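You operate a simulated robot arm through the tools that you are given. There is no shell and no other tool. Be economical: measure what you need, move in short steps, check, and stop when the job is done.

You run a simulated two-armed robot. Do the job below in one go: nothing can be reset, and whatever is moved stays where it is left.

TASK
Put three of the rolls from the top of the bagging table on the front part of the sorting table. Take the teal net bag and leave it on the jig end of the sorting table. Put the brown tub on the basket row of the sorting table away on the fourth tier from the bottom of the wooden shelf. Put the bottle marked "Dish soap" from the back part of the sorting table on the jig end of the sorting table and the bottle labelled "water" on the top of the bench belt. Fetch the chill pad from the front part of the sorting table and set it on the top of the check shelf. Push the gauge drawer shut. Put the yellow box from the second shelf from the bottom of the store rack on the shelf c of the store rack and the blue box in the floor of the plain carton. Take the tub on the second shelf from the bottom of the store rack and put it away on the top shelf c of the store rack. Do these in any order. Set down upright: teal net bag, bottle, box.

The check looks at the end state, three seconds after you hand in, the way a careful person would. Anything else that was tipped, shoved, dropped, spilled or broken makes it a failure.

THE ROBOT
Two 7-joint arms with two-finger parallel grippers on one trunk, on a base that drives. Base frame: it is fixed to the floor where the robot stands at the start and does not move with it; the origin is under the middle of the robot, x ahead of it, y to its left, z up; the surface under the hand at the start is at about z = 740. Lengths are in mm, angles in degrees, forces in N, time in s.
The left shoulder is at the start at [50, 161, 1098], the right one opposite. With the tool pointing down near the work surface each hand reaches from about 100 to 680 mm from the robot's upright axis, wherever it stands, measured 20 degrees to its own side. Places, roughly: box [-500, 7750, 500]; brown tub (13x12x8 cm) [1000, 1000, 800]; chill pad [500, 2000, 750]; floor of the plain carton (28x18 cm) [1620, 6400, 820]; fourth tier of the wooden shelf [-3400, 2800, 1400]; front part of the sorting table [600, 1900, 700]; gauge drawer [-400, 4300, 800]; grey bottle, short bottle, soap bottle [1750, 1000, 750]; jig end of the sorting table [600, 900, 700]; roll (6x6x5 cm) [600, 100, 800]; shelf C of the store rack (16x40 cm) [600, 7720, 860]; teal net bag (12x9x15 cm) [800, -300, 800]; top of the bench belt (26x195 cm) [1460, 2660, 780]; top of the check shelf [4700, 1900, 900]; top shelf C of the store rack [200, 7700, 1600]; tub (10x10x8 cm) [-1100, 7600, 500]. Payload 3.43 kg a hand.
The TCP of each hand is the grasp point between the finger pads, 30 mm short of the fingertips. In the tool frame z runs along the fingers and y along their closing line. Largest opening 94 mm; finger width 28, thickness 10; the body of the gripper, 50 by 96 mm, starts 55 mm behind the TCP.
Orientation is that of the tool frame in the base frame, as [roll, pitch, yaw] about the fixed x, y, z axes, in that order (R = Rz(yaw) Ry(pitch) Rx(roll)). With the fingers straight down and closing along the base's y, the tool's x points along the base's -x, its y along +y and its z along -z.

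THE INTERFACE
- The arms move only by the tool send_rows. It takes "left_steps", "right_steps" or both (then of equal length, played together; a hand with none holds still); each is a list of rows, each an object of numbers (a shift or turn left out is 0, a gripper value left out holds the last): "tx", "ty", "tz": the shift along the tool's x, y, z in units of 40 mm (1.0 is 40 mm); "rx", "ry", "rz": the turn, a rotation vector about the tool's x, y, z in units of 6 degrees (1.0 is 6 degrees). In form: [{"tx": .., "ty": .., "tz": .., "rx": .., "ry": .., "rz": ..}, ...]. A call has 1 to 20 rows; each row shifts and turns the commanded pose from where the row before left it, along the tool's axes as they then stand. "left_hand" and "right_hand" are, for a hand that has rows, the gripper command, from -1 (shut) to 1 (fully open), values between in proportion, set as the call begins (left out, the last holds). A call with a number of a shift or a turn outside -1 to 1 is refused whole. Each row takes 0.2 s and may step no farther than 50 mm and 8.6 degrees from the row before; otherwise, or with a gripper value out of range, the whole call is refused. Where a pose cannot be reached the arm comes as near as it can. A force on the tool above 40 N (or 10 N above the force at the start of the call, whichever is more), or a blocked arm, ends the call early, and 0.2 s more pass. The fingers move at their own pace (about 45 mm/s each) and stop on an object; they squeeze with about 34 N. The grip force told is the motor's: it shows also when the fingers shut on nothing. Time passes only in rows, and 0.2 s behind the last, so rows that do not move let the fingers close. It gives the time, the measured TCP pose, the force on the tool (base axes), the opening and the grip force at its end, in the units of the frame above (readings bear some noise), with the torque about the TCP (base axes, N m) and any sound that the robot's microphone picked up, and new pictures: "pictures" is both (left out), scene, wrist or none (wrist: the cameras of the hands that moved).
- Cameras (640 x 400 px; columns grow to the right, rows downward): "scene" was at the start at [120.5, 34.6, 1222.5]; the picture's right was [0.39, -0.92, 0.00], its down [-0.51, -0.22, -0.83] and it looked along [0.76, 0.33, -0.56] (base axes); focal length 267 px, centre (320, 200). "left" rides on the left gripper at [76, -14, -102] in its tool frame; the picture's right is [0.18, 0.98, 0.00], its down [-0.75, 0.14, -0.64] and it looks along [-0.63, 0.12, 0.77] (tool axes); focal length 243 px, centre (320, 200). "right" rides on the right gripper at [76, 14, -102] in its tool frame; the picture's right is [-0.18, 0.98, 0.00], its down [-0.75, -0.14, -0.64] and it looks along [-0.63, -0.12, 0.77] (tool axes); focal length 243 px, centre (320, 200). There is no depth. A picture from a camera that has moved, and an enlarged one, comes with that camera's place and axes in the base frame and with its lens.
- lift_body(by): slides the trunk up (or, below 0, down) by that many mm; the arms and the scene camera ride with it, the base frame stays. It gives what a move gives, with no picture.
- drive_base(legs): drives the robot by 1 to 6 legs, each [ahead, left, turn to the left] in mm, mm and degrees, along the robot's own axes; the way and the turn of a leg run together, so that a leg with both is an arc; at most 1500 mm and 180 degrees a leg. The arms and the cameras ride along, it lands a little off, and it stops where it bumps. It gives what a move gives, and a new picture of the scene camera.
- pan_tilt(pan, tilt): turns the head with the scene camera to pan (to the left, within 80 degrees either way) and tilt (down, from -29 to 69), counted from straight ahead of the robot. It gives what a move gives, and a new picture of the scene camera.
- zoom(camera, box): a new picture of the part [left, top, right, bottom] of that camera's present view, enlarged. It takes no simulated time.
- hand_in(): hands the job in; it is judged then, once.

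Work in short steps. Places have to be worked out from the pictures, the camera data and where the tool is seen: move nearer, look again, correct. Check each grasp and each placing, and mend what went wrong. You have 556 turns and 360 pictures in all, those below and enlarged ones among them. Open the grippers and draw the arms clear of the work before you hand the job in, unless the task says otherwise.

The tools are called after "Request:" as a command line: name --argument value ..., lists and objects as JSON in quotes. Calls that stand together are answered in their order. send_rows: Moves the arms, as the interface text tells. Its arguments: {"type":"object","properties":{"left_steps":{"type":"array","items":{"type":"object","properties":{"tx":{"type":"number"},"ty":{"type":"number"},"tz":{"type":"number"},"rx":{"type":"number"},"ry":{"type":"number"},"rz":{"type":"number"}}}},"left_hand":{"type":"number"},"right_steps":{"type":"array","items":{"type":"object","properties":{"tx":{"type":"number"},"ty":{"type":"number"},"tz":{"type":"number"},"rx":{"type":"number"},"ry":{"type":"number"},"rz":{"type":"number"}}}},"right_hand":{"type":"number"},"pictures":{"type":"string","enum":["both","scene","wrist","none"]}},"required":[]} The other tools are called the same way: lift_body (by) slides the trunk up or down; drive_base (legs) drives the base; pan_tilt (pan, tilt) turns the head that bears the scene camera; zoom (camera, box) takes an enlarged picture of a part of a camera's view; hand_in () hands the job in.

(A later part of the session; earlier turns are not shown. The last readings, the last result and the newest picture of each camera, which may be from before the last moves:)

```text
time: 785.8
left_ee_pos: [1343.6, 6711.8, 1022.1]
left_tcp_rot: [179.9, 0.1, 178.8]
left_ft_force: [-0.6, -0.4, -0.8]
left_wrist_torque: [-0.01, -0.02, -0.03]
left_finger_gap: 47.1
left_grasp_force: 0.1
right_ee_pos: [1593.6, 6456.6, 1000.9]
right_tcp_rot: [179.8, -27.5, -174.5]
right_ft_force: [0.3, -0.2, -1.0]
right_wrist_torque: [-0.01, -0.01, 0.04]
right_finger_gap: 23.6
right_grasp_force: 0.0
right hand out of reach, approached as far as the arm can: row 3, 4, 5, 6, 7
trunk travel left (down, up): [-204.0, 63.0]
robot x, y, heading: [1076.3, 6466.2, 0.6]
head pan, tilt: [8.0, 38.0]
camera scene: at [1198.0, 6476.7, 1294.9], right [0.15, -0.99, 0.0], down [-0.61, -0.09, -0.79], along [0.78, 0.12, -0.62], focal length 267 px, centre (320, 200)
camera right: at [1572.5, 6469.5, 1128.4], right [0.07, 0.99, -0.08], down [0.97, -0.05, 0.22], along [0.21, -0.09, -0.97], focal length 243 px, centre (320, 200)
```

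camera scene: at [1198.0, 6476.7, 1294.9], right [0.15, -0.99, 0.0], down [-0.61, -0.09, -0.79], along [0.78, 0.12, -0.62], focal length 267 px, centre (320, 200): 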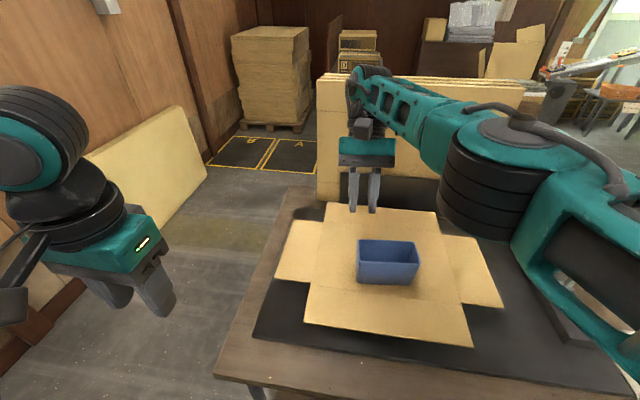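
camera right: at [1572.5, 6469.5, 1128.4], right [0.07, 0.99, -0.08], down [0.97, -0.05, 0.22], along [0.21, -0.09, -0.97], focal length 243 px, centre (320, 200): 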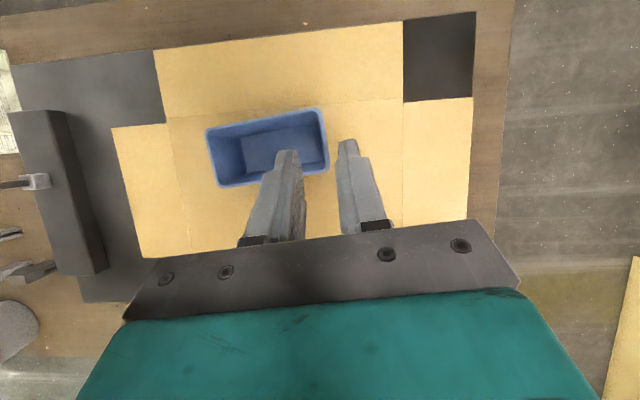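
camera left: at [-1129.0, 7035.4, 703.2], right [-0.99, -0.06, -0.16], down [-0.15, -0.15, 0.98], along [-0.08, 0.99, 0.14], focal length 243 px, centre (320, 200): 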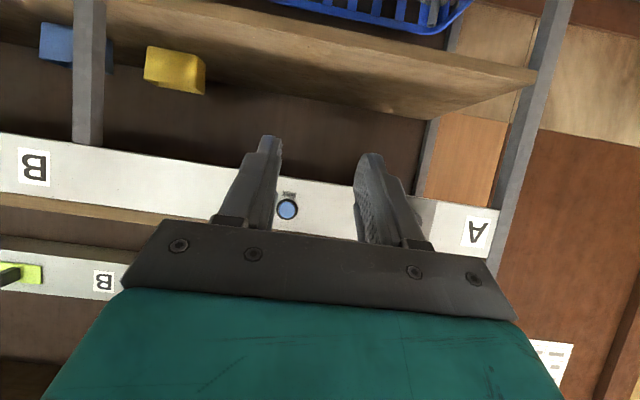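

Blue box stands upright on the carton floor. Now the last item, the brown tub: back off, restore the arm, and travel back around.

Request:
drive_base --legs '[[-560, 0, 0]]'

Request:
send_rows --right_steps '[{"ry": -1}, {"ry": -1}, {"ry": -1}, {"ry": -1}, {"ry": -0.6}, {"tx": 0.9}, {"tx": 0.9}, {"tx": 0.9}, {"ty": -0.9}, {"ty": -0.9}, {"ty": -0.9}, {"ty": -0.9}]' --right_hand 0 --pictures "none"

Request:
drive_base --legs '[[0, -200, 0], [-1500, 0, 0], [-1050, 0, 0]]'

```text
time: 789.0
left_ee_pos: [786.1, 6705.3, 1022.2]
left_tcp_rot: [179.9, 0.2, 178.7]
left_ft_force: [0.2, 0.0, 0.2]
left_wrist_torque: [0.02, -0.01, -0.01]
left_finger_gap: 47.1
left_grasp_force: 0.0
right_ee_pos: [1036.6, 6451.0, 1001.0]
right_tcp_rot: [179.8, -27.5, -174.7]
right_ft_force: [0.6, 0.5, -1.2]
right_wrist_torque: [0.01, -0.02, -0.02]
right_finger_gap: 23.5
right_grasp_force: 0.1
trunk travel left (down, up): [-204.0, 63.0]
robot x, y, heading: [513.2, 6457.7, 0.5]
head pan, tilt: [8.0, 38.0]
camera scene: at [640.0, 6471.1, 1295.0], right [0.15, -0.99, 0.0], down [-0.61, -0.09, -0.79], along [0.78, 0.12, -0.62], focal length 267 px, centre (320, 200)
```

scene: 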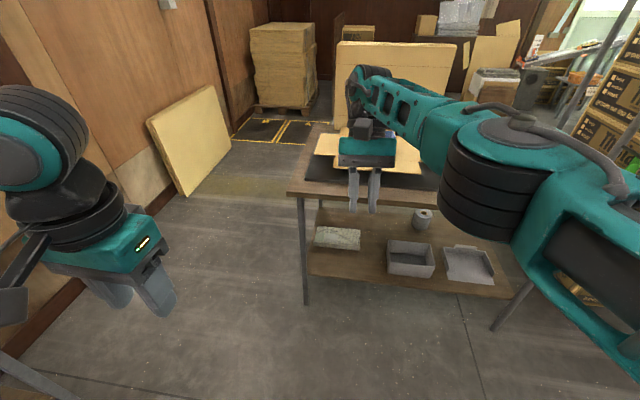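

```text
time: 791.6
left_ee_pos: [785.9, 6706.4, 1022.6]
left_tcp_rot: [179.9, 0.2, 178.7]
left_ft_force: [0.5, -0.1, 0.4]
left_wrist_torque: [0.02, 0.04, 0.03]
left_finger_gap: 47.3
left_grasp_force: 0.1
right_ee_pos: [940.6, 6297.2, 1001.6]
right_tcp_rot: [179.7, 0.1, -174.6]
right_ft_force: [0.2, 0.0, -0.5]
right_wrist_torque: [0.0, 0.01, 0.02]
right_finger_gap: 47.1
right_grasp_force: 0.0
trunk travel left (down, up): [-204.0, 63.0]
robot x, y, heading: [519.3, 6456.6, 0.1]
head pan, tilt: [8.0, 38.0]
```

```text
time: 806.0
left_ee_pos: [-1773.2, 6468.4, 1023.4]
left_tcp_rot: [179.9, 0.2, 179.4]
left_ft_force: [-0.2, 0.2, 0.1]
left_wrist_torque: [0.01, -0.02, 0.01]
left_finger_gap: 47.0
left_grasp_force: 0.0
right_ee_pos: [-1612.7, 6060.4, 1001.4]
right_tcp_rot: [179.7, 0.1, -174.1]
right_ft_force: [-0.8, 0.2, 0.9]
right_wrist_torque: [-0.02, 0.02, 0.0]
right_finger_gap: 46.9
right_grasp_force: 0.0
trunk travel left (down, up): [-204.0, 63.0]
robot x, y, heading: [-2043.8, 6219.1, 1.1]
head pan, tilt: [8.0, 38.0]
camera scene: at [-1916.1, 6230.4, 1294.9], right [0.16, -0.99, 0.0], down [-0.61, -0.1, -0.79], along [0.78, 0.13, -0.62], focal length 267 px, centre (320, 200)
```

scene: 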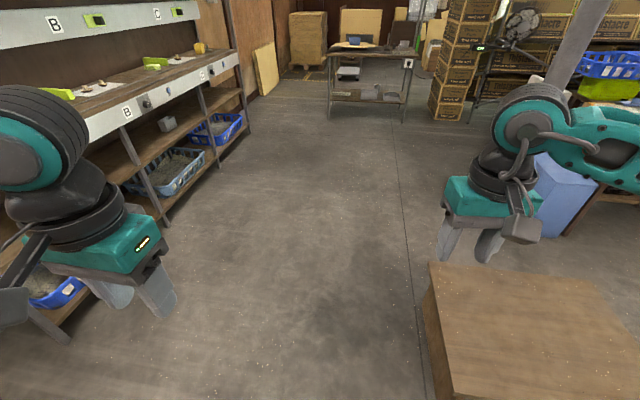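

All good behind. On the way, inspect the wooden shelf near [-3400,2800]: strafe to y≈3200 and turn to face −x.

Request:
drive_base --legs '[[0, -1500, 0], [0, -1500, 0], [0, 0, 179]]'

Request:
pan_tilt --pan 10 --tilt 5

```text
time: 839.5
left_ee_pos: [-2236.0, 2971.9, 1023.6]
left_tcp_rot: [179.8, 0.2, -2.2]
left_ft_force: [0.0, 0.0, 0.6]
left_wrist_torque: [0.0, 0.0, 0.0]
left_finger_gap: 46.8
left_grasp_force: 0.0
right_ee_pos: [-2383.9, 3382.5, 999.3]
right_tcp_rot: [179.7, 0.1, 4.2]
right_ft_force: [-0.2, 0.4, 1.0]
right_wrist_torque: [-0.01, 0.01, -0.01]
right_finger_gap: 47.1
right_grasp_force: 0.1
trunk travel left (down, up): [-204.0, 63.0]
robot x, y, heading: [-1964.0, 3210.7, 179.5]
head pan, tilt: [8.0, 38.0]
camera scene: at [-2088.5, 3202.6, 1294.9], right [-0.13, 0.99, 0.0], down [0.61, 0.08, -0.79], along [-0.78, -0.1, -0.62], focal length 267 px, centre (320, 200)
```

scene: 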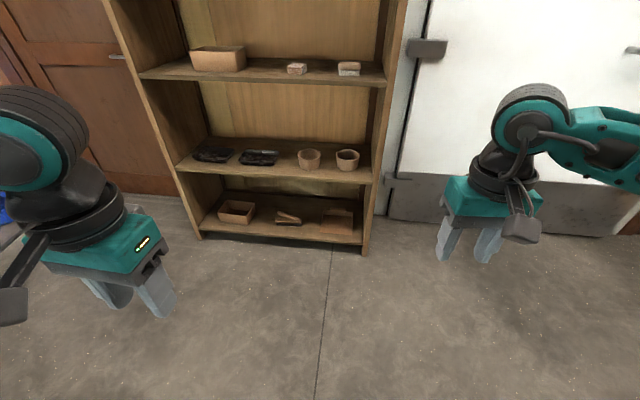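

```text
time: 840.5
left_ee_pos: [-2236.3, 2971.5, 1022.0]
left_tcp_rot: [179.8, 0.2, -2.2]
left_ft_force: [0.6, 0.1, -0.9]
left_wrist_torque: [0.0, 0.0, -0.01]
left_finger_gap: 46.9
left_grasp_force: 0.0
right_ee_pos: [-2384.1, 3383.0, 999.9]
right_tcp_rot: [179.7, 0.0, 4.2]
right_ft_force: [-0.4, 0.4, -0.3]
right_wrist_torque: [-0.01, 0.03, -0.04]
right_finger_gap: 47.1
right_grasp_force: 0.1
trunk travel left (down, up): [-204.0, 63.0]
robot x, y, heading: [-1961.5, 3214.0, 179.3]
head pan, tilt: [10.0, 5.0]
camera scene: at [-2093.6, 3198.7, 1347.6], right [-0.16, 0.99, 0.0], down [0.09, 0.01, -1.0], along [-0.98, -0.16, -0.09], focal length 267 px, centre (320, 200)
```

scene: 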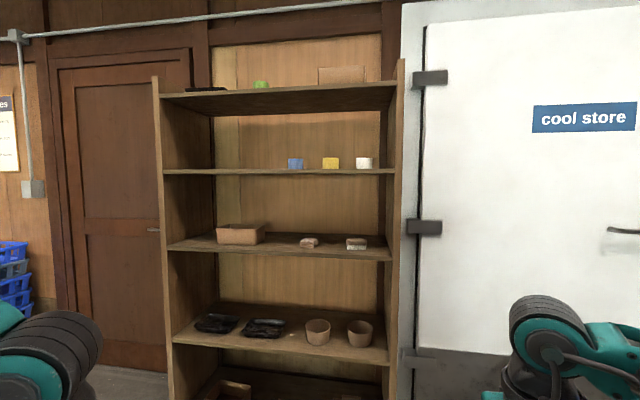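

Tier 4 (blue/yellow/white rolls on it) is at z≈1370, free on its left part (y≈2260–2850). Now travel to the tub: back to x≈-460, down to y≈-1640.

Request:
drive_base --legs '[[-1500, 0, 0], [0, 1500, 0], [0, 1500, 0], [0, 1500, 0], [0, 350, 0]]'

Request:
drive_base --legs '[[-1500, 0, 0], [-1280, 0, 0], [0, 0, -89], [1500, 0, 0]]'

```text
time: 890.0
left_ee_pos: [-713.3, -1901.0, 1022.5]
left_tcp_rot: [179.9, 0.2, -1.9]
left_ft_force: [0.2, 0.2, 0.5]
left_wrist_torque: [0.03, -0.01, 0.03]
left_finger_gap: 47.0
left_grasp_force: 0.0
right_ee_pos: [-864.3, -1490.0, 1000.6]
right_tcp_rot: [179.8, 0.0, 4.7]
right_ft_force: [-0.4, 0.9, 0.1]
right_wrist_torque: [0.05, 0.03, 0.03]
right_finger_gap: 47.0
right_grasp_force: 0.1
trunk travel left (down, up): [-204.0, 63.0]
robot x, y, heading: [-436.2, -1651.7, 180.0]
head pan, tilt: [10.0, 5.0]
camera scene: at [-571.9, -1671.2, 1347.7], right [-0.17, 0.99, 0.0], down [0.09, 0.02, -1.0], along [-0.98, -0.17, -0.09], focal length 267 px, centre (320, 200)
```

scene: 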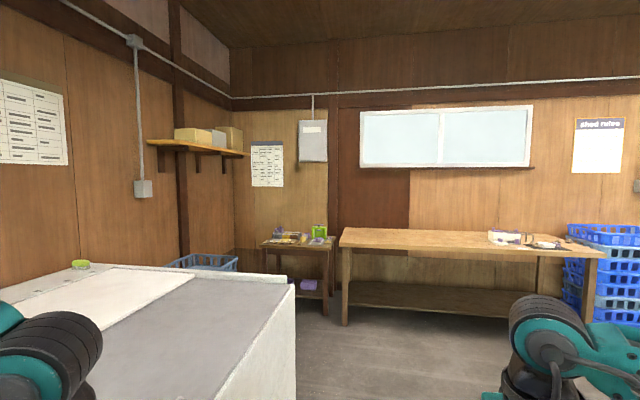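

```text
time: 914.3
left_ee_pos: [2045.4, 130.9, 1022.9]
left_tcp_rot: [179.9, 0.2, -89.9]
left_ft_force: [0.2, -0.7, -0.2]
left_wrist_torque: [-0.01, 0.02, 0.03]
left_finger_gap: 46.6
left_grasp_force: 0.1
right_ee_pos: [2450.7, 296.3, 1001.0]
right_tcp_rot: [179.8, 0.0, -83.4]
right_ft_force: [0.4, 0.5, 1.3]
right_wrist_torque: [0.04, -0.01, -0.04]
right_finger_gap: 47.0
right_grasp_force: 0.1
trunk travel left (down, up): [-204.0, 63.0]
robot x, y, heading: [2299.6, -132.1, 92.1]
head pan, tilt: [10.0, 5.0]
camera scene: at [2278.5, -3.3, 1347.7], right [0.98, 0.21, 0.0], down [0.02, -0.09, -1.0], along [-0.2, 0.97, -0.09], focal length 267 px, centre (320, 200)
```

scene: 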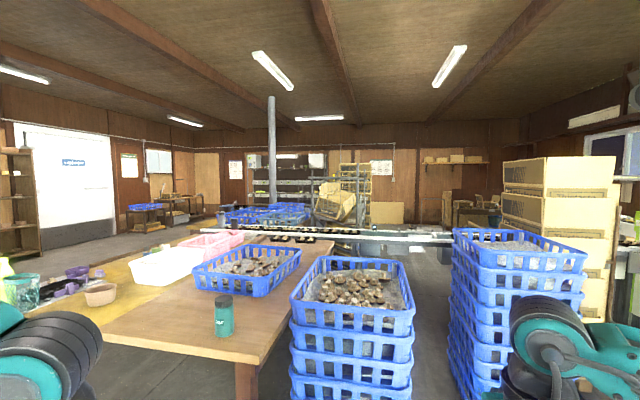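

Request:
drive_base --legs '[[430, 0, 0], [0, 1040, 0], [0, 0, 23]]'

Request:
pan_tilt --pan 0 --tilt 32

```text
time: 925.0
left_ee_pos: [1046.7, 521.5, 1031.6]
left_tcp_rot: [176.9, 0.7, -90.8]
left_ft_force: [-0.1, 0.1, 1.0]
left_wrist_torque: [0.0, 0.03, 0.0]
left_finger_gap: 47.1
left_grasp_force: 0.1
right_ee_pos: [1452.7, 684.5, 1001.0]
right_tcp_rot: [178.6, 0.3, -83.5]
right_ft_force: [0.1, 0.1, 0.7]
right_wrist_torque: [0.02, -0.02, -0.03]
right_finger_gap: 47.0
right_grasp_force: 0.0
trunk travel left (down, up): [-204.0, 63.0]
robot x, y, heading: [1288.0, 256.9, 91.9]
head pan, tilt: [10.0, 5.0]
stopped in leg 2: the robot was blocked; the commanded pose is now the measured one
camera scene: at [1287.9, 384.6, 1348.8], right [0.98, 0.2, -0.02], down [0.0, -0.08, -1.0], along [-0.2, 0.98, -0.08], focal length 267 px, centre (320, 200)
```

scene: 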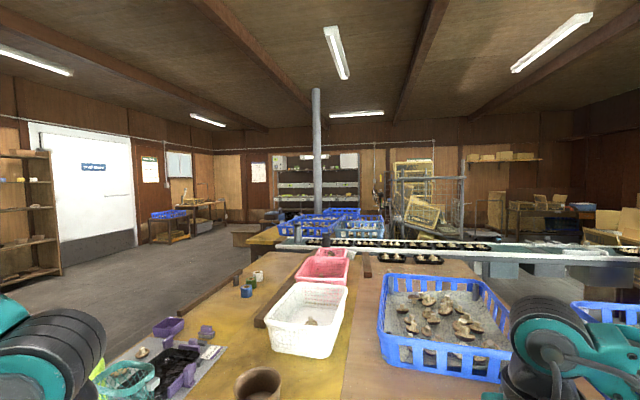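

```text
time: 925.9
left_ee_pos: [1046.2, 520.7, 1030.9]
left_tcp_rot: [176.9, 0.5, -90.6]
left_ft_force: [0.3, 0.3, -0.3]
left_wrist_torque: [0.0, -0.01, 0.04]
left_finger_gap: 47.2
left_grasp_force: 0.0
right_ee_pos: [1454.1, 685.2, 998.4]
right_tcp_rot: [178.6, 0.4, -83.5]
right_ft_force: [0.2, -0.6, 0.2]
right_wrist_torque: [0.0, -0.03, 0.03]
right_finger_gap: 46.8
right_grasp_force: 0.0
trunk travel left (down, up): [-204.0, 63.0]
robot x, y, heading: [1286.7, 257.4, 91.9]
head pan, tilt: [0.0, 32.0]
camera scene: at [1303.1, 384.4, 1304.7], right [1.0, 0.03, -0.02], down [0.0, -0.53, -0.85], along [-0.04, 0.85, -0.53], focal length 267 px, centre (320, 200)
```

scene: 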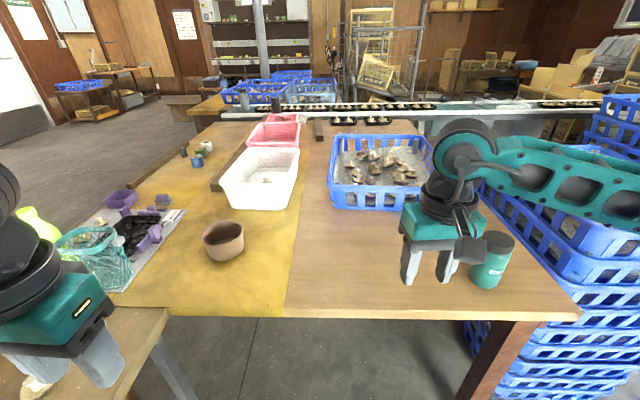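

My left elbow touched the stall post at ≈[896,380]; ease right 90 and go ahead 180. I'll take the tub with the left hand.

Request:
drive_base --legs '[[0, -90, 0], [170, 0, 0]]'

Request:
pan_tilt --pan -5 --tilt 38

```text
time: 928.5
left_ee_pos: [1116.9, 697.2, 1023.2]
left_tcp_rot: [178.7, 0.3, -90.5]
left_ft_force: [-0.3, -0.2, -0.1]
left_wrist_torque: [0.02, -0.01, 0.01]
left_finger_gap: 47.1
left_grasp_force: 0.1
right_ee_pos: [1523.2, 860.3, 1000.5]
right_tcp_rot: [179.7, 0.0, -83.4]
right_ft_force: [-0.4, 0.8, -0.4]
right_wrist_torque: [0.0, -0.02, 0.0]
right_finger_gap: 47.0
right_grasp_force: 0.1
trunk travel left (down, up): [-204.0, 63.0]
robot x, y, heading: [1372.8, 431.4, 91.6]
head pan, tilt: [0.0, 32.0]
camera scene: at [1366.9, 561.7, 1304.0], right [1.0, 0.03, 0.0], down [0.02, -0.53, -0.85], along [-0.03, 0.85, -0.53], focal length 267 px, centre (320, 200)
```

scene: 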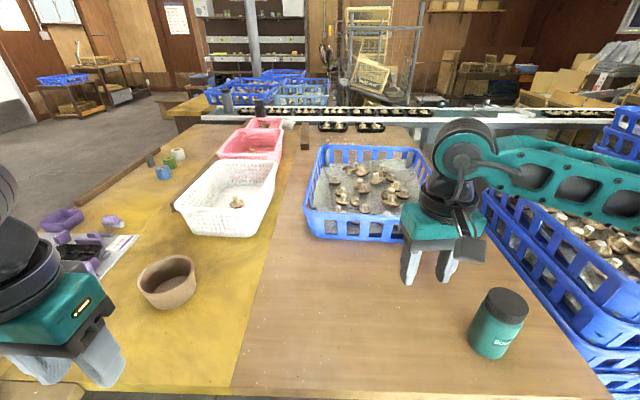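

```text
time: 929.1
left_ee_pos: [1116.6, 697.8, 1024.0]
left_tcp_rot: [178.7, 0.3, -90.5]
left_ft_force: [-0.5, 1.1, 0.2]
left_wrist_torque: [0.03, 0.02, 0.0]
left_finger_gap: 46.9
left_grasp_force: 0.0
right_ee_pos: [1523.4, 860.3, 1000.1]
right_tcp_rot: [179.7, 0.0, -83.4]
right_ft_force: [0.2, 0.0, -0.8]
right_wrist_torque: [-0.02, -0.01, 0.0]
right_finger_gap: 46.9
right_grasp_force: 0.1
trunk travel left (down, up): [-204.0, 63.0]
robot x, y, heading: [1370.5, 433.2, 91.9]
head pan, tilt: [-5.0, 38.0]
camera scene: at [1374.5, 557.5, 1294.9], right [1.0, -0.06, 0.0], down [-0.04, -0.61, -0.79], along [0.05, 0.79, -0.62], focal length 267 px, centre (320, 200)
```

scene: 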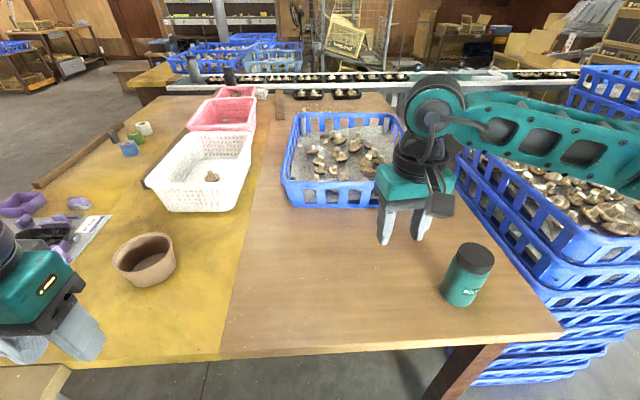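

There's room to rotate here: turn 29° left so the tub is straight ahead for the right arm.

Request:
drive_base --legs '[[0, 0, 29]]'

Request:
send_rows --right_steps '[{"ry": -1, "ty": 0.8}, {"ry": -1, "ty": 0.8}, {"ry": -1, "ty": 0.8}, {"ry": -1, "ty": 0.6}, {"ry": -1}, {"ry": -1}, {"ry": -1}, {"ry": -1}, {"ry": -1}, {"ry": -1}]' --right_hand 0.2 --pictures "both"

```text
time: 931.0
left_ee_pos: [1020.3, 541.1, 1023.6]
left_tcp_rot: [178.7, 0.4, -61.7]
left_ft_force: [0.7, -0.4, 0.2]
left_wrist_torque: [-0.02, -0.01, -0.04]
left_finger_gap: 46.8
left_grasp_force: 0.1
right_ee_pos: [1297.4, 879.9, 999.7]
right_tcp_rot: [179.7, 0.0, -54.5]
right_ft_force: [-0.2, -0.1, 0.0]
right_wrist_torque: [0.0, 0.03, -0.02]
right_finger_gap: 47.3
right_grasp_force: 0.0
trunk travel left (down, up): [-204.0, 63.0]
robot x, y, heading: [1374.1, 430.3, 120.7]
head pan, tilt: [-5.0, 38.0]
camera scene: at [1312.9, 543.5, 1294.9], right [0.9, 0.43, 0.0], down [0.27, -0.55, -0.79], along [-0.34, 0.71, -0.62], focal length 267 px, centre (320, 200)
```

scene: 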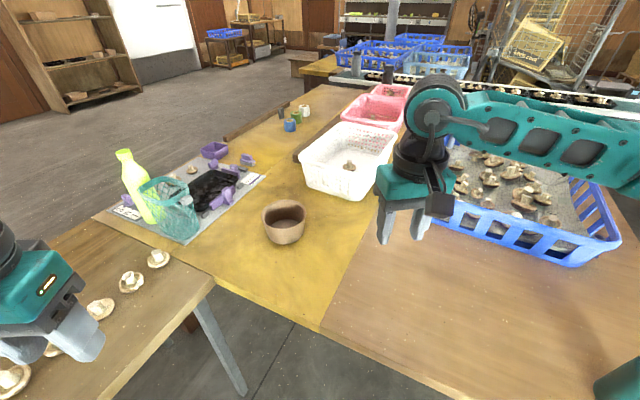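

```text
time: 933.2
left_ee_pos: [1019.7, 540.1, 1024.1]
left_tcp_rot: [178.8, 0.4, -61.6]
left_ft_force: [0.6, -0.2, -0.1]
left_wrist_torque: [-0.01, -0.01, 0.01]
left_finger_gap: 46.9
left_grasp_force: 0.1
right_ee_pos: [1198.8, 810.7, 1001.4]
right_tcp_rot: [179.2, 60.1, -55.2]
right_ft_force: [-0.5, -0.4, -0.3]
right_wrist_torque: [0.0, -0.02, -0.02]
right_finger_gap: 56.5
right_grasp_force: 0.0
trunk travel left (down, up): [-204.0, 63.0]
robot x, y, heading: [1374.7, 431.5, 120.5]
head pan, tilt: [-5.0, 38.0]
camera scene: at [1313.0, 543.6, 1294.9], right [0.9, 0.43, 0.0], down [0.27, -0.56, -0.79], along [-0.34, 0.71, -0.62], focal length 267 px, centre (320, 200)
camera right: at [1261.8, 698.7, 987.3], right [-0.85, -0.49, 0.17], down [0.22, -0.06, 0.97], along [-0.47, 0.87, 0.16], focal length 243 px, centre (320, 200)
```

scene: 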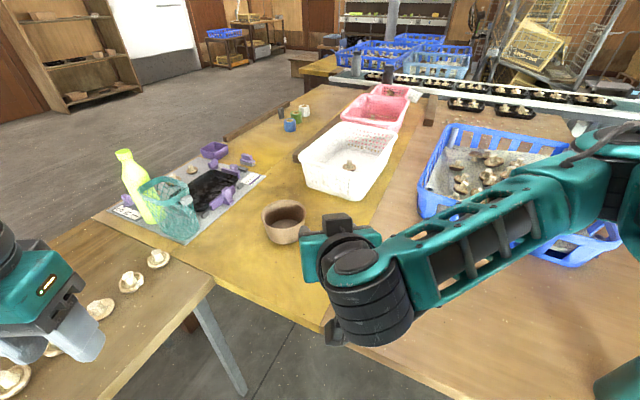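
right: 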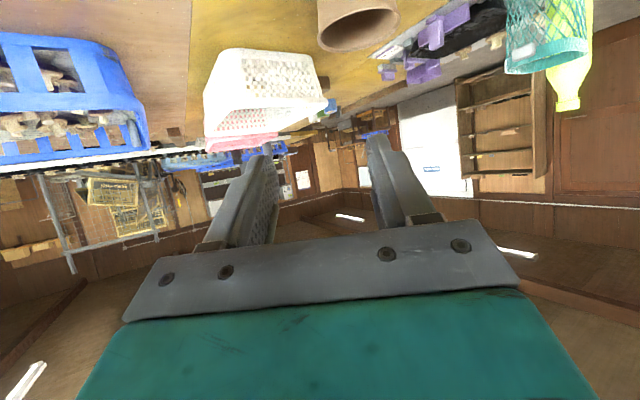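

Tub centre ≈[988,992], rim z≈820. Move the hand to the insertion start for its right wall.

Request:
send_rows --right_steps '[{"tx": 0.15, "tz": 0.93, "ty": 0.04}, {"tx": 0.15, "tz": 0.93, "ty": 0.04}, {"tx": 0.15, "tz": 0.93, "ty": 0.04}, {"tx": 0.15, "tz": 0.93, "ty": 0.04}, {"tx": 0.15, "tz": 0.93, "ty": 0.04}, {"tx": 0.15, "tz": 0.93, "ty": 0.04}]' --pictures "wrist"

```text
time: 934.6
left_ee_pos: [1019.0, 539.7, 1023.6]
left_tcp_rot: [178.7, 0.3, -61.5]
left_ft_force: [0.0, -0.8, -0.4]
left_wrist_torque: [0.01, -0.01, 0.03]
left_finger_gap: 46.7
left_grasp_force: 0.0
right_ee_pos: [1086.9, 947.1, 857.6]
right_tcp_rot: [179.5, 60.0, -55.1]
right_ft_force: [0.3, 0.0, 0.0]
right_wrist_torque: [-0.02, 0.0, -0.01]
right_finger_gap: 56.4
right_grasp_force: 0.0
trunk travel left (down, up): [-204.0, 63.0]
robot x, y, heading: [1370.7, 429.0, 120.8]
head pan, tilt: [-5.0, 38.0]
camera right: at [1150.1, 836.0, 845.1], right [-0.85, -0.49, 0.16], down [0.22, -0.06, 0.97], along [-0.47, 0.87, 0.16], focal length 243 px, centre (320, 200)
```

right: 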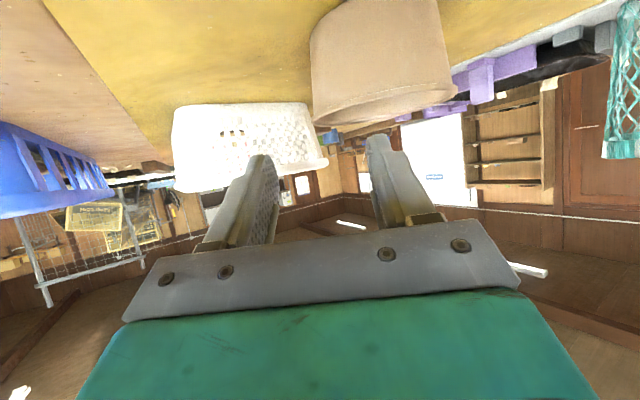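

Wall is between the fingers as planned; insert ~95 mm.

Request:
send_rows --right_steps '[{"tz": 0.5, "ty": -0.15}, {"tz": 0.5}, {"tz": 0.5}, {"tz": 0.4}]' --pictures "wrist"

```text
time: 935.6
left_ee_pos: [1020.2, 538.3, 1024.2]
left_tcp_rot: [178.7, 0.4, -61.6]
left_ft_force: [0.1, -0.1, 0.3]
left_wrist_torque: [-0.04, -0.04, -0.01]
left_finger_gap: 47.1
left_grasp_force: 0.2
right_ee_pos: [1050.4, 1008.6, 835.4]
right_tcp_rot: [178.6, 61.7, -56.0]
right_ft_force: [2.1, -2.7, 19.4]
right_wrist_torque: [-0.19, 0.71, 0.16]
right_finger_gap: 56.1
right_grasp_force: 0.1
trunk travel left (down, up): [-204.0, 63.0]
robot x, y, heading: [1371.1, 432.8, 120.7]
head pan, tilt: [-5.0, 38.0]
stopped in row 4 (right hand): the force on the tool passed its limit at 43 N (the readings are from after the stop); the commanded pose is now the measured one
camera right: at [1112.8, 896.6, 818.6], right [-0.85, -0.49, 0.17], down [0.24, -0.08, 0.97], along [-0.46, 0.87, 0.19], focal length 243 px, centre (320, 200)
```

right: 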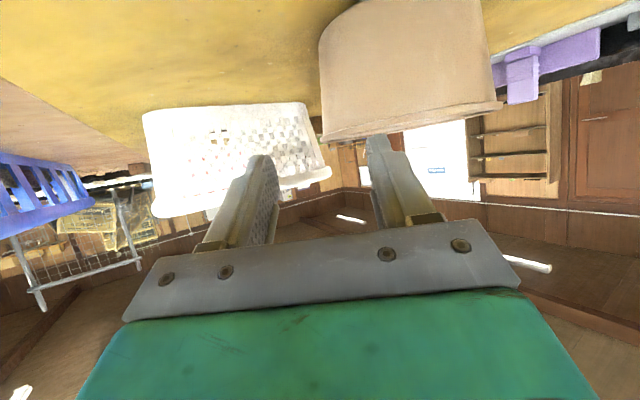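

The tub is ~30 mm further than thought; the tip is on the rim. Retract up, go further ahead above the rim, then descend.

Request:
send_rows --right_steps '[{"tz": -0.6}, {"tz": -0.6}, {"tx": -0.35, "tz": 0.5}, {"tx": -0.35, "tz": 0.5}, {"tx": -0.35, "tz": 0.5}, {"tx": -0.1, "tz": 0.15}]' --pictures "wrist"

```text
time: 937.0
left_ee_pos: [1020.4, 539.8, 1024.3]
left_tcp_rot: [178.7, 0.3, -61.6]
left_ft_force: [0.2, -0.2, 0.0]
left_wrist_torque: [-0.02, 0.02, 0.02]
left_finger_gap: 47.1
left_grasp_force: 0.0
right_ee_pos: [1030.0, 1038.0, 860.5]
right_tcp_rot: [178.9, 61.0, -55.7]
right_ft_force: [-0.5, -0.7, 0.4]
right_wrist_torque: [0.0, 0.0, -0.01]
right_finger_gap: 56.3
right_grasp_force: 0.0
trunk travel left (down, up): [-204.0, 63.0]
robot x, y, heading: [1373.9, 434.6, 120.5]
head pan, tilt: [-5.0, 38.0]
camera right: at [1092.7, 926.4, 845.7], right [-0.85, -0.49, 0.17], down [0.24, -0.07, 0.97], along [-0.47, 0.87, 0.18], focal length 243 px, centre (320, 200)
```

right: 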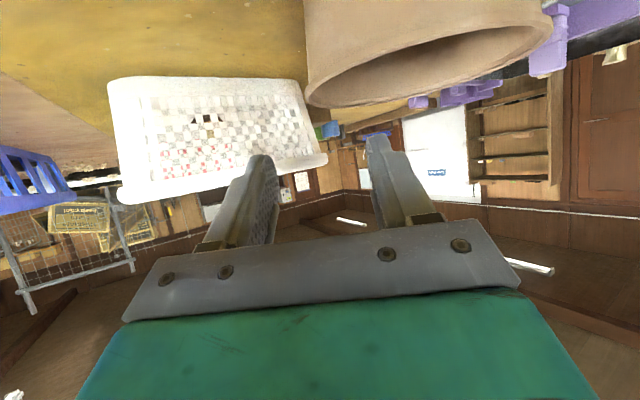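

Request:
send_rows --right_steps '[{"tx": 0.38, "tz": 0.22}, {"tx": 0.38, "tz": 0.22}, {"tx": 0.3, "tz": 0.17}]' --pictures "wrist"

```text
time: 937.8
left_ee_pos: [1020.6, 539.8, 1025.0]
left_tcp_rot: [178.7, 0.4, -61.6]
left_ft_force: [-0.3, 0.6, 0.7]
left_wrist_torque: [0.02, 0.01, 0.04]
left_finger_gap: 46.9
left_grasp_force: 0.2
right_ee_pos: [1029.3, 1038.0, 813.3]
right_tcp_rot: [178.9, 61.2, -55.7]
right_ft_force: [-0.3, 0.6, 3.5]
right_wrist_torque: [-0.12, 0.04, -0.01]
right_finger_gap: 56.2
right_grasp_force: 0.0
trunk travel left (down, up): [-204.0, 63.0]
robot x, y, heading: [1371.6, 432.4, 120.4]
head pan, tilt: [-5.0, 38.0]
camera right: at [1091.4, 926.3, 797.4], right [-0.85, -0.49, 0.17], down [0.24, -0.07, 0.97], along [-0.47, 0.87, 0.18], focal length 243 px, centre (320, 200)
```

right: 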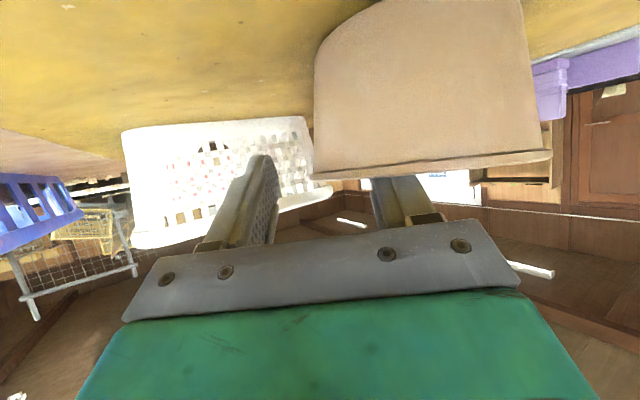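

Inner finger is inside the tub, slight contact. Close.

Request:
send_rows --right_steps '[{"tz": 0}, {"tz": 0}, {"tz": 0}, {"tz": 0}, {"tz": 0}]' --right_hand -1 --pictures "none"

Request:
lift_body --by 40

Request:
zoom --camera "right" --box '[0, 0, 640, 400]'

```text
time: 939.0
left_ee_pos: [1020.4, 538.7, 1024.9]
left_tcp_rot: [178.7, 0.4, -61.6]
left_ft_force: [0.9, 0.5, 0.0]
left_wrist_torque: [0.03, -0.03, -0.02]
left_finger_gap: 47.4
left_grasp_force: 0.0
right_ee_pos: [1028.9, 1037.7, 811.2]
right_tcp_rot: [178.9, 61.0, -55.6]
right_ft_force: [-0.6, -0.4, 0.8]
right_wrist_torque: [-0.09, -0.04, -0.02]
right_finger_gap: 11.6
right_grasp_force: 34.0
trunk travel left (down, up): [-204.0, 63.0]
robot x, y, heading: [1372.0, 431.4, 120.5]
head pan, tilt: [-5.0, 38.0]
```

```text
time: 939.8
left_ee_pos: [1020.0, 540.3, 1063.2]
left_tcp_rot: [178.7, 0.2, -61.6]
left_ft_force: [-0.4, 0.4, -0.7]
left_wrist_torque: [0.02, 0.0, 0.0]
left_finger_gap: 46.9
left_grasp_force: 0.2
right_ee_pos: [1028.7, 1037.6, 851.9]
right_tcp_rot: [179.0, 60.9, -55.6]
right_ft_force: [0.2, 0.1, -1.4]
right_wrist_torque: [0.03, -0.04, 0.0]
right_finger_gap: 11.4
right_grasp_force: 34.0
trunk travel left (down, up): [-244.0, 23.0]
robot x, y, heading: [1374.1, 434.4, 120.7]
head pan, tilt: [-5.0, 38.0]
```

```text
1.00 times, centred on (320, 200) of right (not enlarged: the box is as wide or as high as the picture)
camera zoom: at [1091.3, 926.4, 836.4], right [-0.85, -0.49, 0.17], down [0.24, -0.07, 0.97], along [-0.47, 0.87, 0.18], focal length 243 px, centre (320, 200)
```

zoom: 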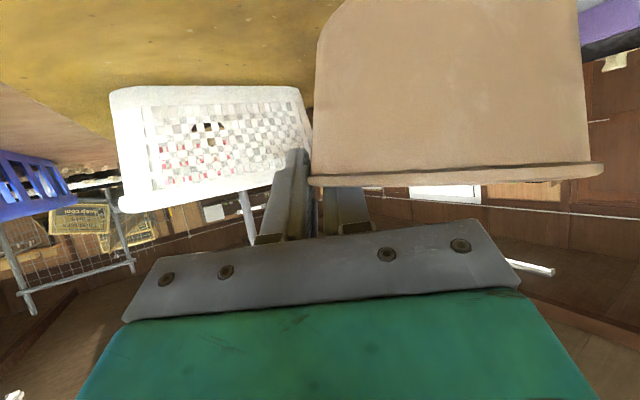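

Held level. Draw it in and up, turn back to heading 90 and retreat.

Request:
send_rows --right_steps '[{"tx": -0.1, "tz": -0.98}, {"tx": -0.1, "tz": -0.98}, {"tx": -0.1, "tz": -0.98}, {"tx": -0.1, "tz": -0.98}, {"tx": -0.1, "tz": -0.98}, {"tx": -0.1, "tz": -0.98}]' --pictures "none"

Request:
drive_base --legs '[[0, 0, -29], [-120, 0, 0], [0, -930, 0], [-1500, 0, 0], [-450, 0, 0]]'

```text
time: 941.2
left_ee_pos: [1019.2, 539.4, 1064.2]
left_tcp_rot: [178.7, 0.4, -61.6]
left_ft_force: [0.2, -0.4, -0.5]
left_wrist_torque: [-0.01, -0.02, 0.03]
left_finger_gap: 47.1
left_grasp_force: 0.1
right_ee_pos: [1142.7, 880.0, 987.9]
right_tcp_rot: [179.0, 61.0, -55.6]
right_ft_force: [-0.1, 0.4, -0.2]
right_wrist_torque: [0.01, -0.05, -0.01]
right_finger_gap: 10.9
right_grasp_force: 34.2
trunk travel left (down, up): [-244.0, 23.0]
robot x, y, heading: [1374.2, 428.6, 120.8]
head pan, tilt: [-5.0, 38.0]
```

```text
time: 961.4
left_ee_pos: [2093.1, -1350.6, 1064.8]
left_tcp_rot: [178.7, 0.4, -91.2]
left_ft_force: [0.5, -0.3, 0.5]
left_wrist_torque: [-0.03, 0.0, 0.01]
left_finger_gap: 47.0
left_grasp_force: 0.0
right_ee_pos: [2366.5, -1114.4, 987.2]
right_tcp_rot: [179.0, 61.0, -85.0]
right_ft_force: [-0.1, -0.7, -1.4]
right_wrist_torque: [0.01, -0.04, -0.03]
right_finger_gap: 8.1
right_grasp_force: 33.5
trunk travel left (down, up): [-244.0, 23.0]
robot x, y, heading: [2345.6, -1617.1, 91.1]
head pan, tilt: [-5.0, 38.0]
camera scene: at [2350.2, -1492.4, 1335.0], right [1.0, -0.07, 0.0], down [-0.04, -0.61, -0.79], along [0.05, 0.79, -0.62], focal length 267 px, centre (320, 200)
```

scene: 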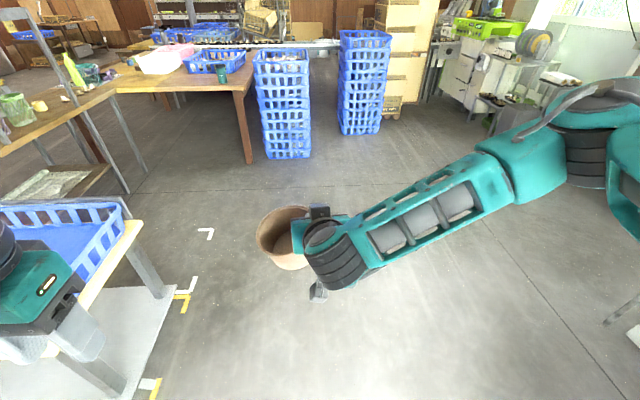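

Turn to face −x (arm leading) for the corridor, and drive through.

Request:
drive_base --legs '[[0, 0, 89], [1500, 0, 0], [1200, 0, 0]]'

Request:
zoom --camera "right" --box '[0, 0, 640, 400]'

```text
time: 978.2
left_ee_pos: [-609.7, -1856.2, 1062.9]
left_tcp_rot: [178.7, 0.4, -2.1]
left_ft_force: [1.0, -0.1, -0.1]
left_wrist_torque: [-0.01, -0.01, 0.01]
left_finger_gap: 47.2
left_grasp_force: 0.0
right_ee_pos: [-841.5, -1578.0, 988.8]
right_tcp_rot: [179.0, 61.0, 3.9]
right_ft_force: [0.7, 0.1, -0.6]
right_wrist_torque: [0.03, 0.0, 0.01]
right_finger_gap: 7.4
right_grasp_force: 34.5
trunk travel left (down, up): [-244.0, 23.0]
robot x, y, heading: [-339.8, -1606.8, -179.9]
head pan, tilt: [-5.0, 38.0]
camera scene: at [-465.8, -1599.8, 1334.9], right [0.08, 1.0, 0.0], down [0.61, -0.05, -0.79], along [-0.79, 0.07, -0.62], focal length 267 px, centre (320, 200)
```

scene: 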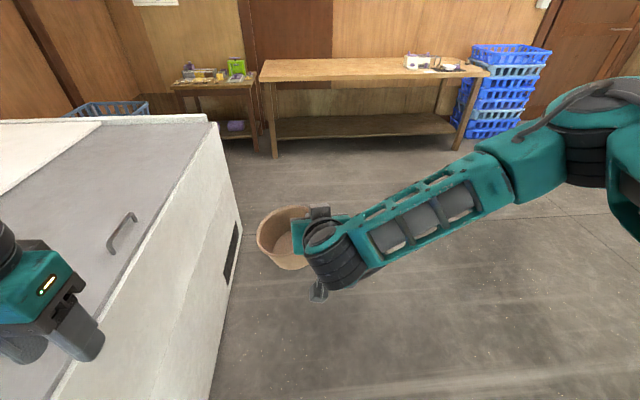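

```text
1.00 times, centred on (320, 200) of right (not enlarged: the box is as wide or as high as the picture)
camera zoom: at [-713.8, -1580.9, 971.9], right [-0.01, -0.99, 0.17], down [0.18, 0.17, 0.97], along [-0.98, 0.04, 0.18], focal length 243 px, centre (320, 200)
```

zoom: 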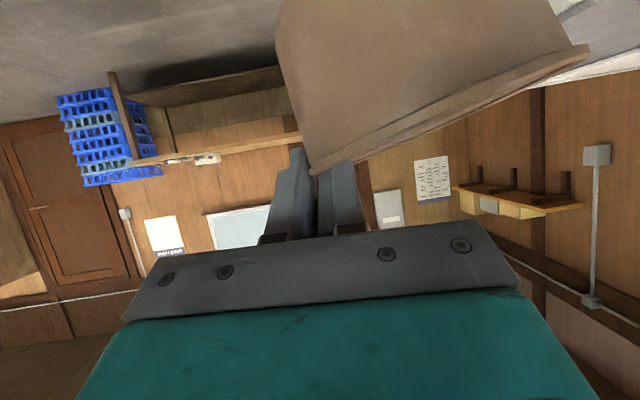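

The tub sags ~15° in the grip but is stable. Continue to the wooden shelf.

Request:
drive_base --legs '[[0, -1500, 0], [0, -1500, 0], [0, -1180, 0], [1300, 0, 0]]'

Request:
pan_tilt --pan -5 --tilt 5

```text
time: 1020.8
left_ee_pos: [-1968.4, 2330.6, 1063.4]
left_tcp_rot: [178.6, 0.4, -2.5]
left_ft_force: [-0.2, -0.5, -0.1]
left_wrist_torque: [-0.01, -0.01, 0.03]
left_finger_gap: 46.9
left_grasp_force: 0.1
right_ee_pos: [-2198.8, 2609.5, 987.5]
right_tcp_rot: [178.9, 61.0, 3.4]
right_ft_force: [-0.4, 0.3, -0.9]
right_wrist_torque: [0.02, 0.04, 0.02]
right_finger_gap: 7.1
right_grasp_force: 34.1
trunk travel left (down, up): [-244.0, 23.0]
robot x, y, heading: [-1697.3, 2580.1, 179.6]
head pan, tilt: [-5.0, 38.0]
camera scene: at [-1821.9, 2584.9, 1334.9], right [0.09, 1.0, 0.0], down [0.61, -0.06, -0.79], along [-0.78, 0.07, -0.62], focal length 267 px, centre (320, 200)
```

scene: 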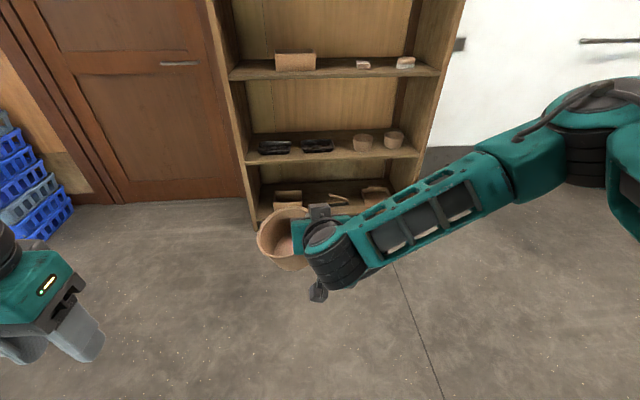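

```text
time: 1021.8
left_ee_pos: [-1967.4, 2330.1, 1063.4]
left_tcp_rot: [178.7, 0.5, -2.5]
left_ft_force: [-0.4, -0.8, -0.1]
left_wrist_torque: [-0.01, 0.01, -0.04]
left_finger_gap: 46.9
left_grasp_force: 0.1
right_ee_pos: [-2198.1, 2610.2, 988.2]
right_tcp_rot: [178.9, 61.0, 3.5]
right_ft_force: [-1.0, 0.3, 0.3]
right_wrist_torque: [0.07, -0.02, 0.0]
right_finger_gap: 6.8
right_grasp_force: 33.8
trunk travel left (down, up): [-244.0, 23.0]
robot x, y, heading: [-1695.1, 2574.8, 179.6]
head pan, tilt: [-5.0, 5.0]
camera scene: at [-1827.3, 2585.4, 1387.6], right [0.09, 1.0, 0.0], down [0.09, -0.01, -1.0], along [-0.99, 0.09, -0.09], focal length 267 px, centre (320, 200)
```

scene: 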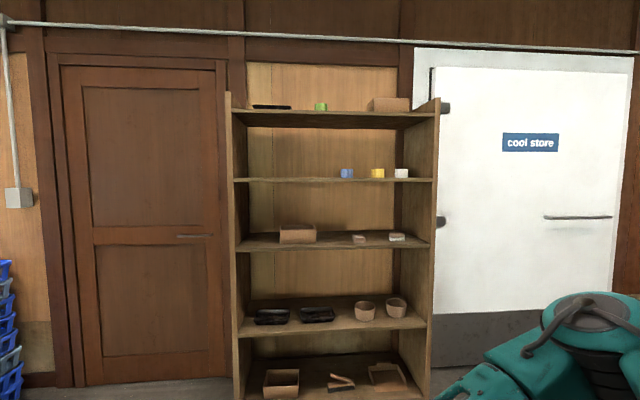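

Tier 4 surface ≈1365, front x≈-3290, free y≈2260–2830. Raise the arm to ~1470 and level the tub with +15° roll.

Request:
lift_body --by 22

Request:
send_rows --right_steps '[{"tx": -0.9, "tz": -0.53}, {"tx": -0.9, "tz": -0.53}, {"tx": -0.9, "tz": -0.53}, {"tx": -0.9, "tz": -0.53}, {"tx": -0.9, "tz": -0.53}, {"tx": -0.9, "tz": -0.53}, {"tx": -0.9, "tz": -0.53}, {"tx": -0.9, "tz": -0.53}, {"tx": -0.9, "tz": -0.53}, {"tx": -0.9, "tz": -0.53}, {"tx": -0.9, "tz": -0.53}, {"rz": 1}, {"rz": 1}, {"rz": 0.5}]' --pictures "both"

```text
time: 1022.5
left_ee_pos: [-1968.7, 2330.8, 1085.3]
left_tcp_rot: [178.7, 0.2, -2.5]
left_ft_force: [0.3, 0.5, 0.4]
left_wrist_torque: [-0.02, 0.02, 0.03]
left_finger_gap: 47.1
left_grasp_force: 0.1
right_ee_pos: [-2198.4, 2610.2, 1009.0]
right_tcp_rot: [179.0, 61.0, 3.5]
right_ft_force: [-0.1, 0.0, -0.6]
right_wrist_torque: [0.03, -0.01, 0.01]
right_finger_gap: 6.7
right_grasp_force: 34.1
trunk travel left (down, up): [-266.0, 1.0]
robot x, y, heading: [-1697.6, 2579.3, 180.1]
head pan, tilt: [-5.0, 5.0]
```

```text
time: 1025.5
left_ee_pos: [-1968.8, 2330.5, 1084.8]
left_tcp_rot: [178.6, 0.2, -2.5]
left_ft_force: [1.1, -0.4, 0.9]
left_wrist_torque: [0.0, -0.01, -0.03]
left_finger_gap: 46.9
left_grasp_force: 0.0
right_ee_pos: [-2185.9, 2614.9, 1468.8]
right_tcp_rot: [154.1, 57.3, -25.3]
right_ft_force: [-0.2, -0.1, 0.1]
right_wrist_torque: [0.07, -0.03, 0.0]
right_finger_gap: 6.6
right_grasp_force: 34.3
trunk travel left (down, up): [-266.0, 1.0]
robot x, y, heading: [-1692.6, 2579.4, 179.8]
head pan, tilt: [-5.0, 5.0]
camera scene: at [-1827.3, 2585.5, 1409.7], right [0.09, 1.0, 0.0], down [0.09, -0.01, -1.0], along [-0.99, 0.09, -0.09], focal length 267 px, centre (320, 200)
camera right: at [-2059.7, 2590.8, 1458.7], right [-0.14, -0.91, 0.39], down [0.2, 0.36, 0.91], along [-0.97, 0.21, 0.13], focal length 243 px, centre (320, 200)
```

scene: 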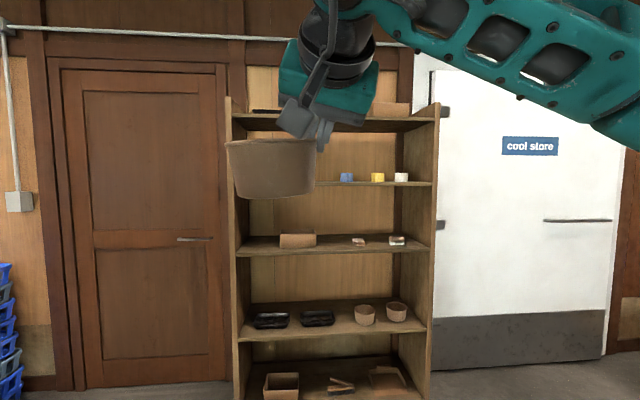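
right: 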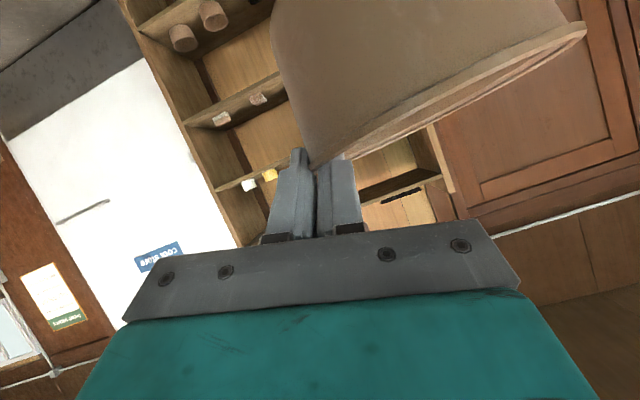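

Tub is level; bottom ≈1388, 23 mm above the tier. Drive in.

Request:
drive_base --legs '[[1000, 0, 0]]'

Request:
zoom --camera "right" --box '[0, 0, 640, 400]'

```text
time: 1030.6
left_ee_pos: [-2963.0, 2338.2, 1085.6]
left_tcp_rot: [178.7, 0.3, -2.8]
left_ft_force: [0.2, 0.4, -0.3]
left_wrist_torque: [-0.01, -0.02, -0.04]
left_finger_gap: 46.7
left_grasp_force: 0.0
right_ee_pos: [-3179.5, 2622.3, 1469.5]
right_tcp_rot: [154.2, 57.3, -25.4]
right_ft_force: [0.2, 0.0, -1.6]
right_wrist_torque: [0.05, -0.04, 0.0]
right_finger_gap: 6.8
right_grasp_force: 34.5
trunk travel left (down, up): [-266.0, 1.0]
robot x, y, heading: [-2689.3, 2583.9, 179.9]
head pan, tilt: [-5.0, 5.0]
camera scene: at [-2821.2, 2591.9, 1409.6], right [0.09, 1.0, 0.0], down [0.09, -0.01, -1.0], along [-0.99, 0.09, -0.09], focal length 267 px, centre (320, 200)
```

scene: 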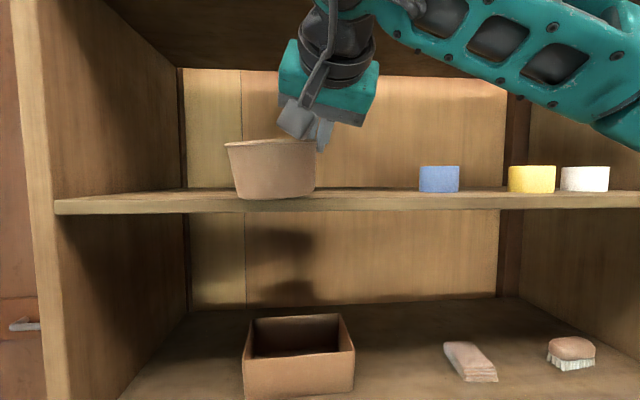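

```text
1.00 times, centred on (320, 200) of right (not enlarged: the box is as wide or as high as the picture)
camera zoom: at [-3053.6, 2598.1, 1458.6], right [-0.14, -0.91, 0.39], down [0.2, 0.36, 0.91], along [-0.97, 0.21, 0.13], focal length 243 px, centre (320, 200)
```

zoom: 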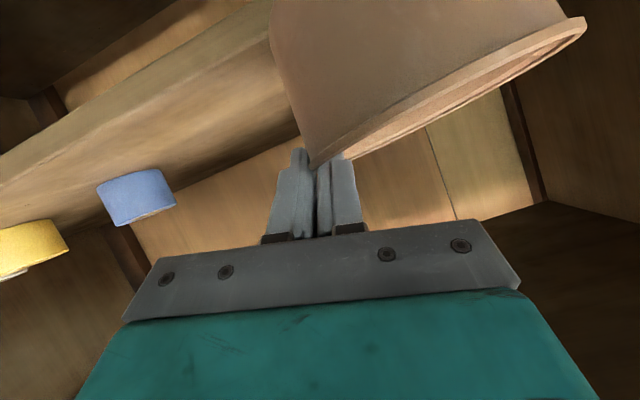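

Clearance is only ~12 mm; raise 14 mm, then continue in 190.

Request:
send_rows --right_steps '[{"tx": -0.3, "ty": 0.08, "tz": -0.17}]' --pictures "none"

Request:
drive_base --legs '[[195, 0, 0]]'

Request:
zoom --camera "right" --box '[0, 0, 640, 400]'

```text
time: 1031.0
left_ee_pos: [-2962.4, 2337.8, 1085.6]
left_tcp_rot: [178.7, 0.4, -2.7]
left_ft_force: [-0.6, -0.3, 0.5]
left_wrist_torque: [0.01, 0.01, 0.03]
left_finger_gap: 47.1
left_grasp_force: 0.1
right_ee_pos: [-3180.7, 2622.4, 1483.6]
right_tcp_rot: [154.2, 57.4, -25.4]
right_ft_force: [-0.5, -0.4, -0.9]
right_wrist_torque: [0.03, -0.04, 0.0]
right_finger_gap: 6.7
right_grasp_force: 34.4
trunk travel left (down, up): [-266.0, 1.0]
robot x, y, heading: [-2689.3, 2582.3, 179.7]
head pan, tilt: [-5.0, 5.0]
```

```text
time: 1032.7
left_ee_pos: [-3151.2, 2338.6, 1086.3]
left_tcp_rot: [178.6, 0.3, -2.7]
left_ft_force: [0.2, 0.7, 1.2]
left_wrist_torque: [0.01, 0.02, 0.0]
left_finger_gap: 46.9
left_grasp_force: 0.0
right_ee_pos: [-3367.6, 2624.1, 1483.6]
right_tcp_rot: [154.1, 57.4, -25.5]
right_ft_force: [0.8, -0.2, -1.1]
right_wrist_torque: [0.01, -0.01, 0.04]
right_finger_gap: 6.4
right_grasp_force: 34.4
trunk travel left (down, up): [-266.0, 1.0]
robot x, y, heading: [-2877.5, 2585.2, 179.7]
head pan, tilt: [-5.0, 5.0]
stopped in leg 1: the robot was blocked; the commanded pose is now the measured one
camera scene: at [-3008.5, 2593.5, 1409.8], right [0.1, 1.0, 0.0], down [0.09, -0.01, -1.0], along [-0.99, 0.09, -0.09], focal length 267 px, centre (320, 200)
```

scene: 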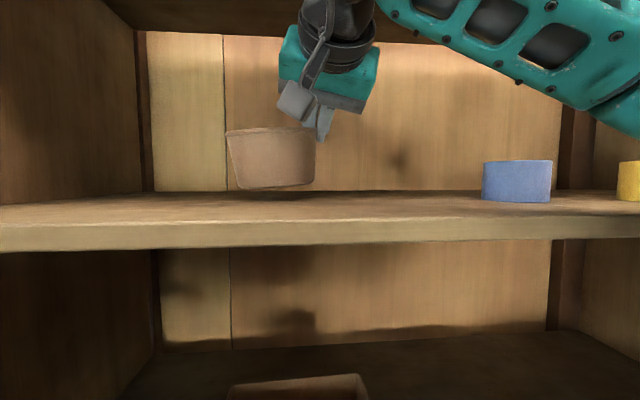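

```text
1.00 times, centred on (320, 200) of right (not enlarged: the box is as wide or as high as the picture)
camera zoom: at [-3241.6, 2599.9, 1473.1], right [-0.14, -0.91, 0.39], down [0.2, 0.35, 0.91], along [-0.97, 0.21, 0.13], focal length 243 px, centre (320, 200)
```

zoom: 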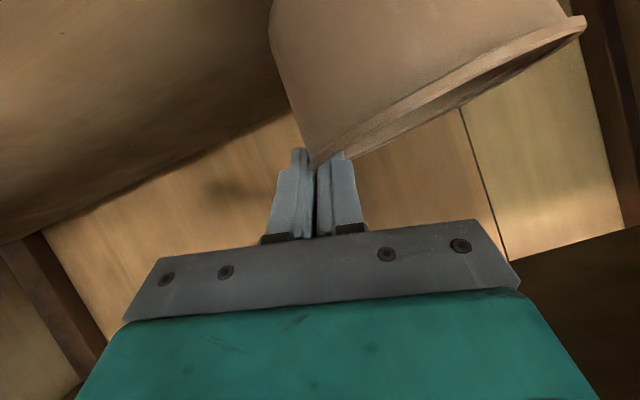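

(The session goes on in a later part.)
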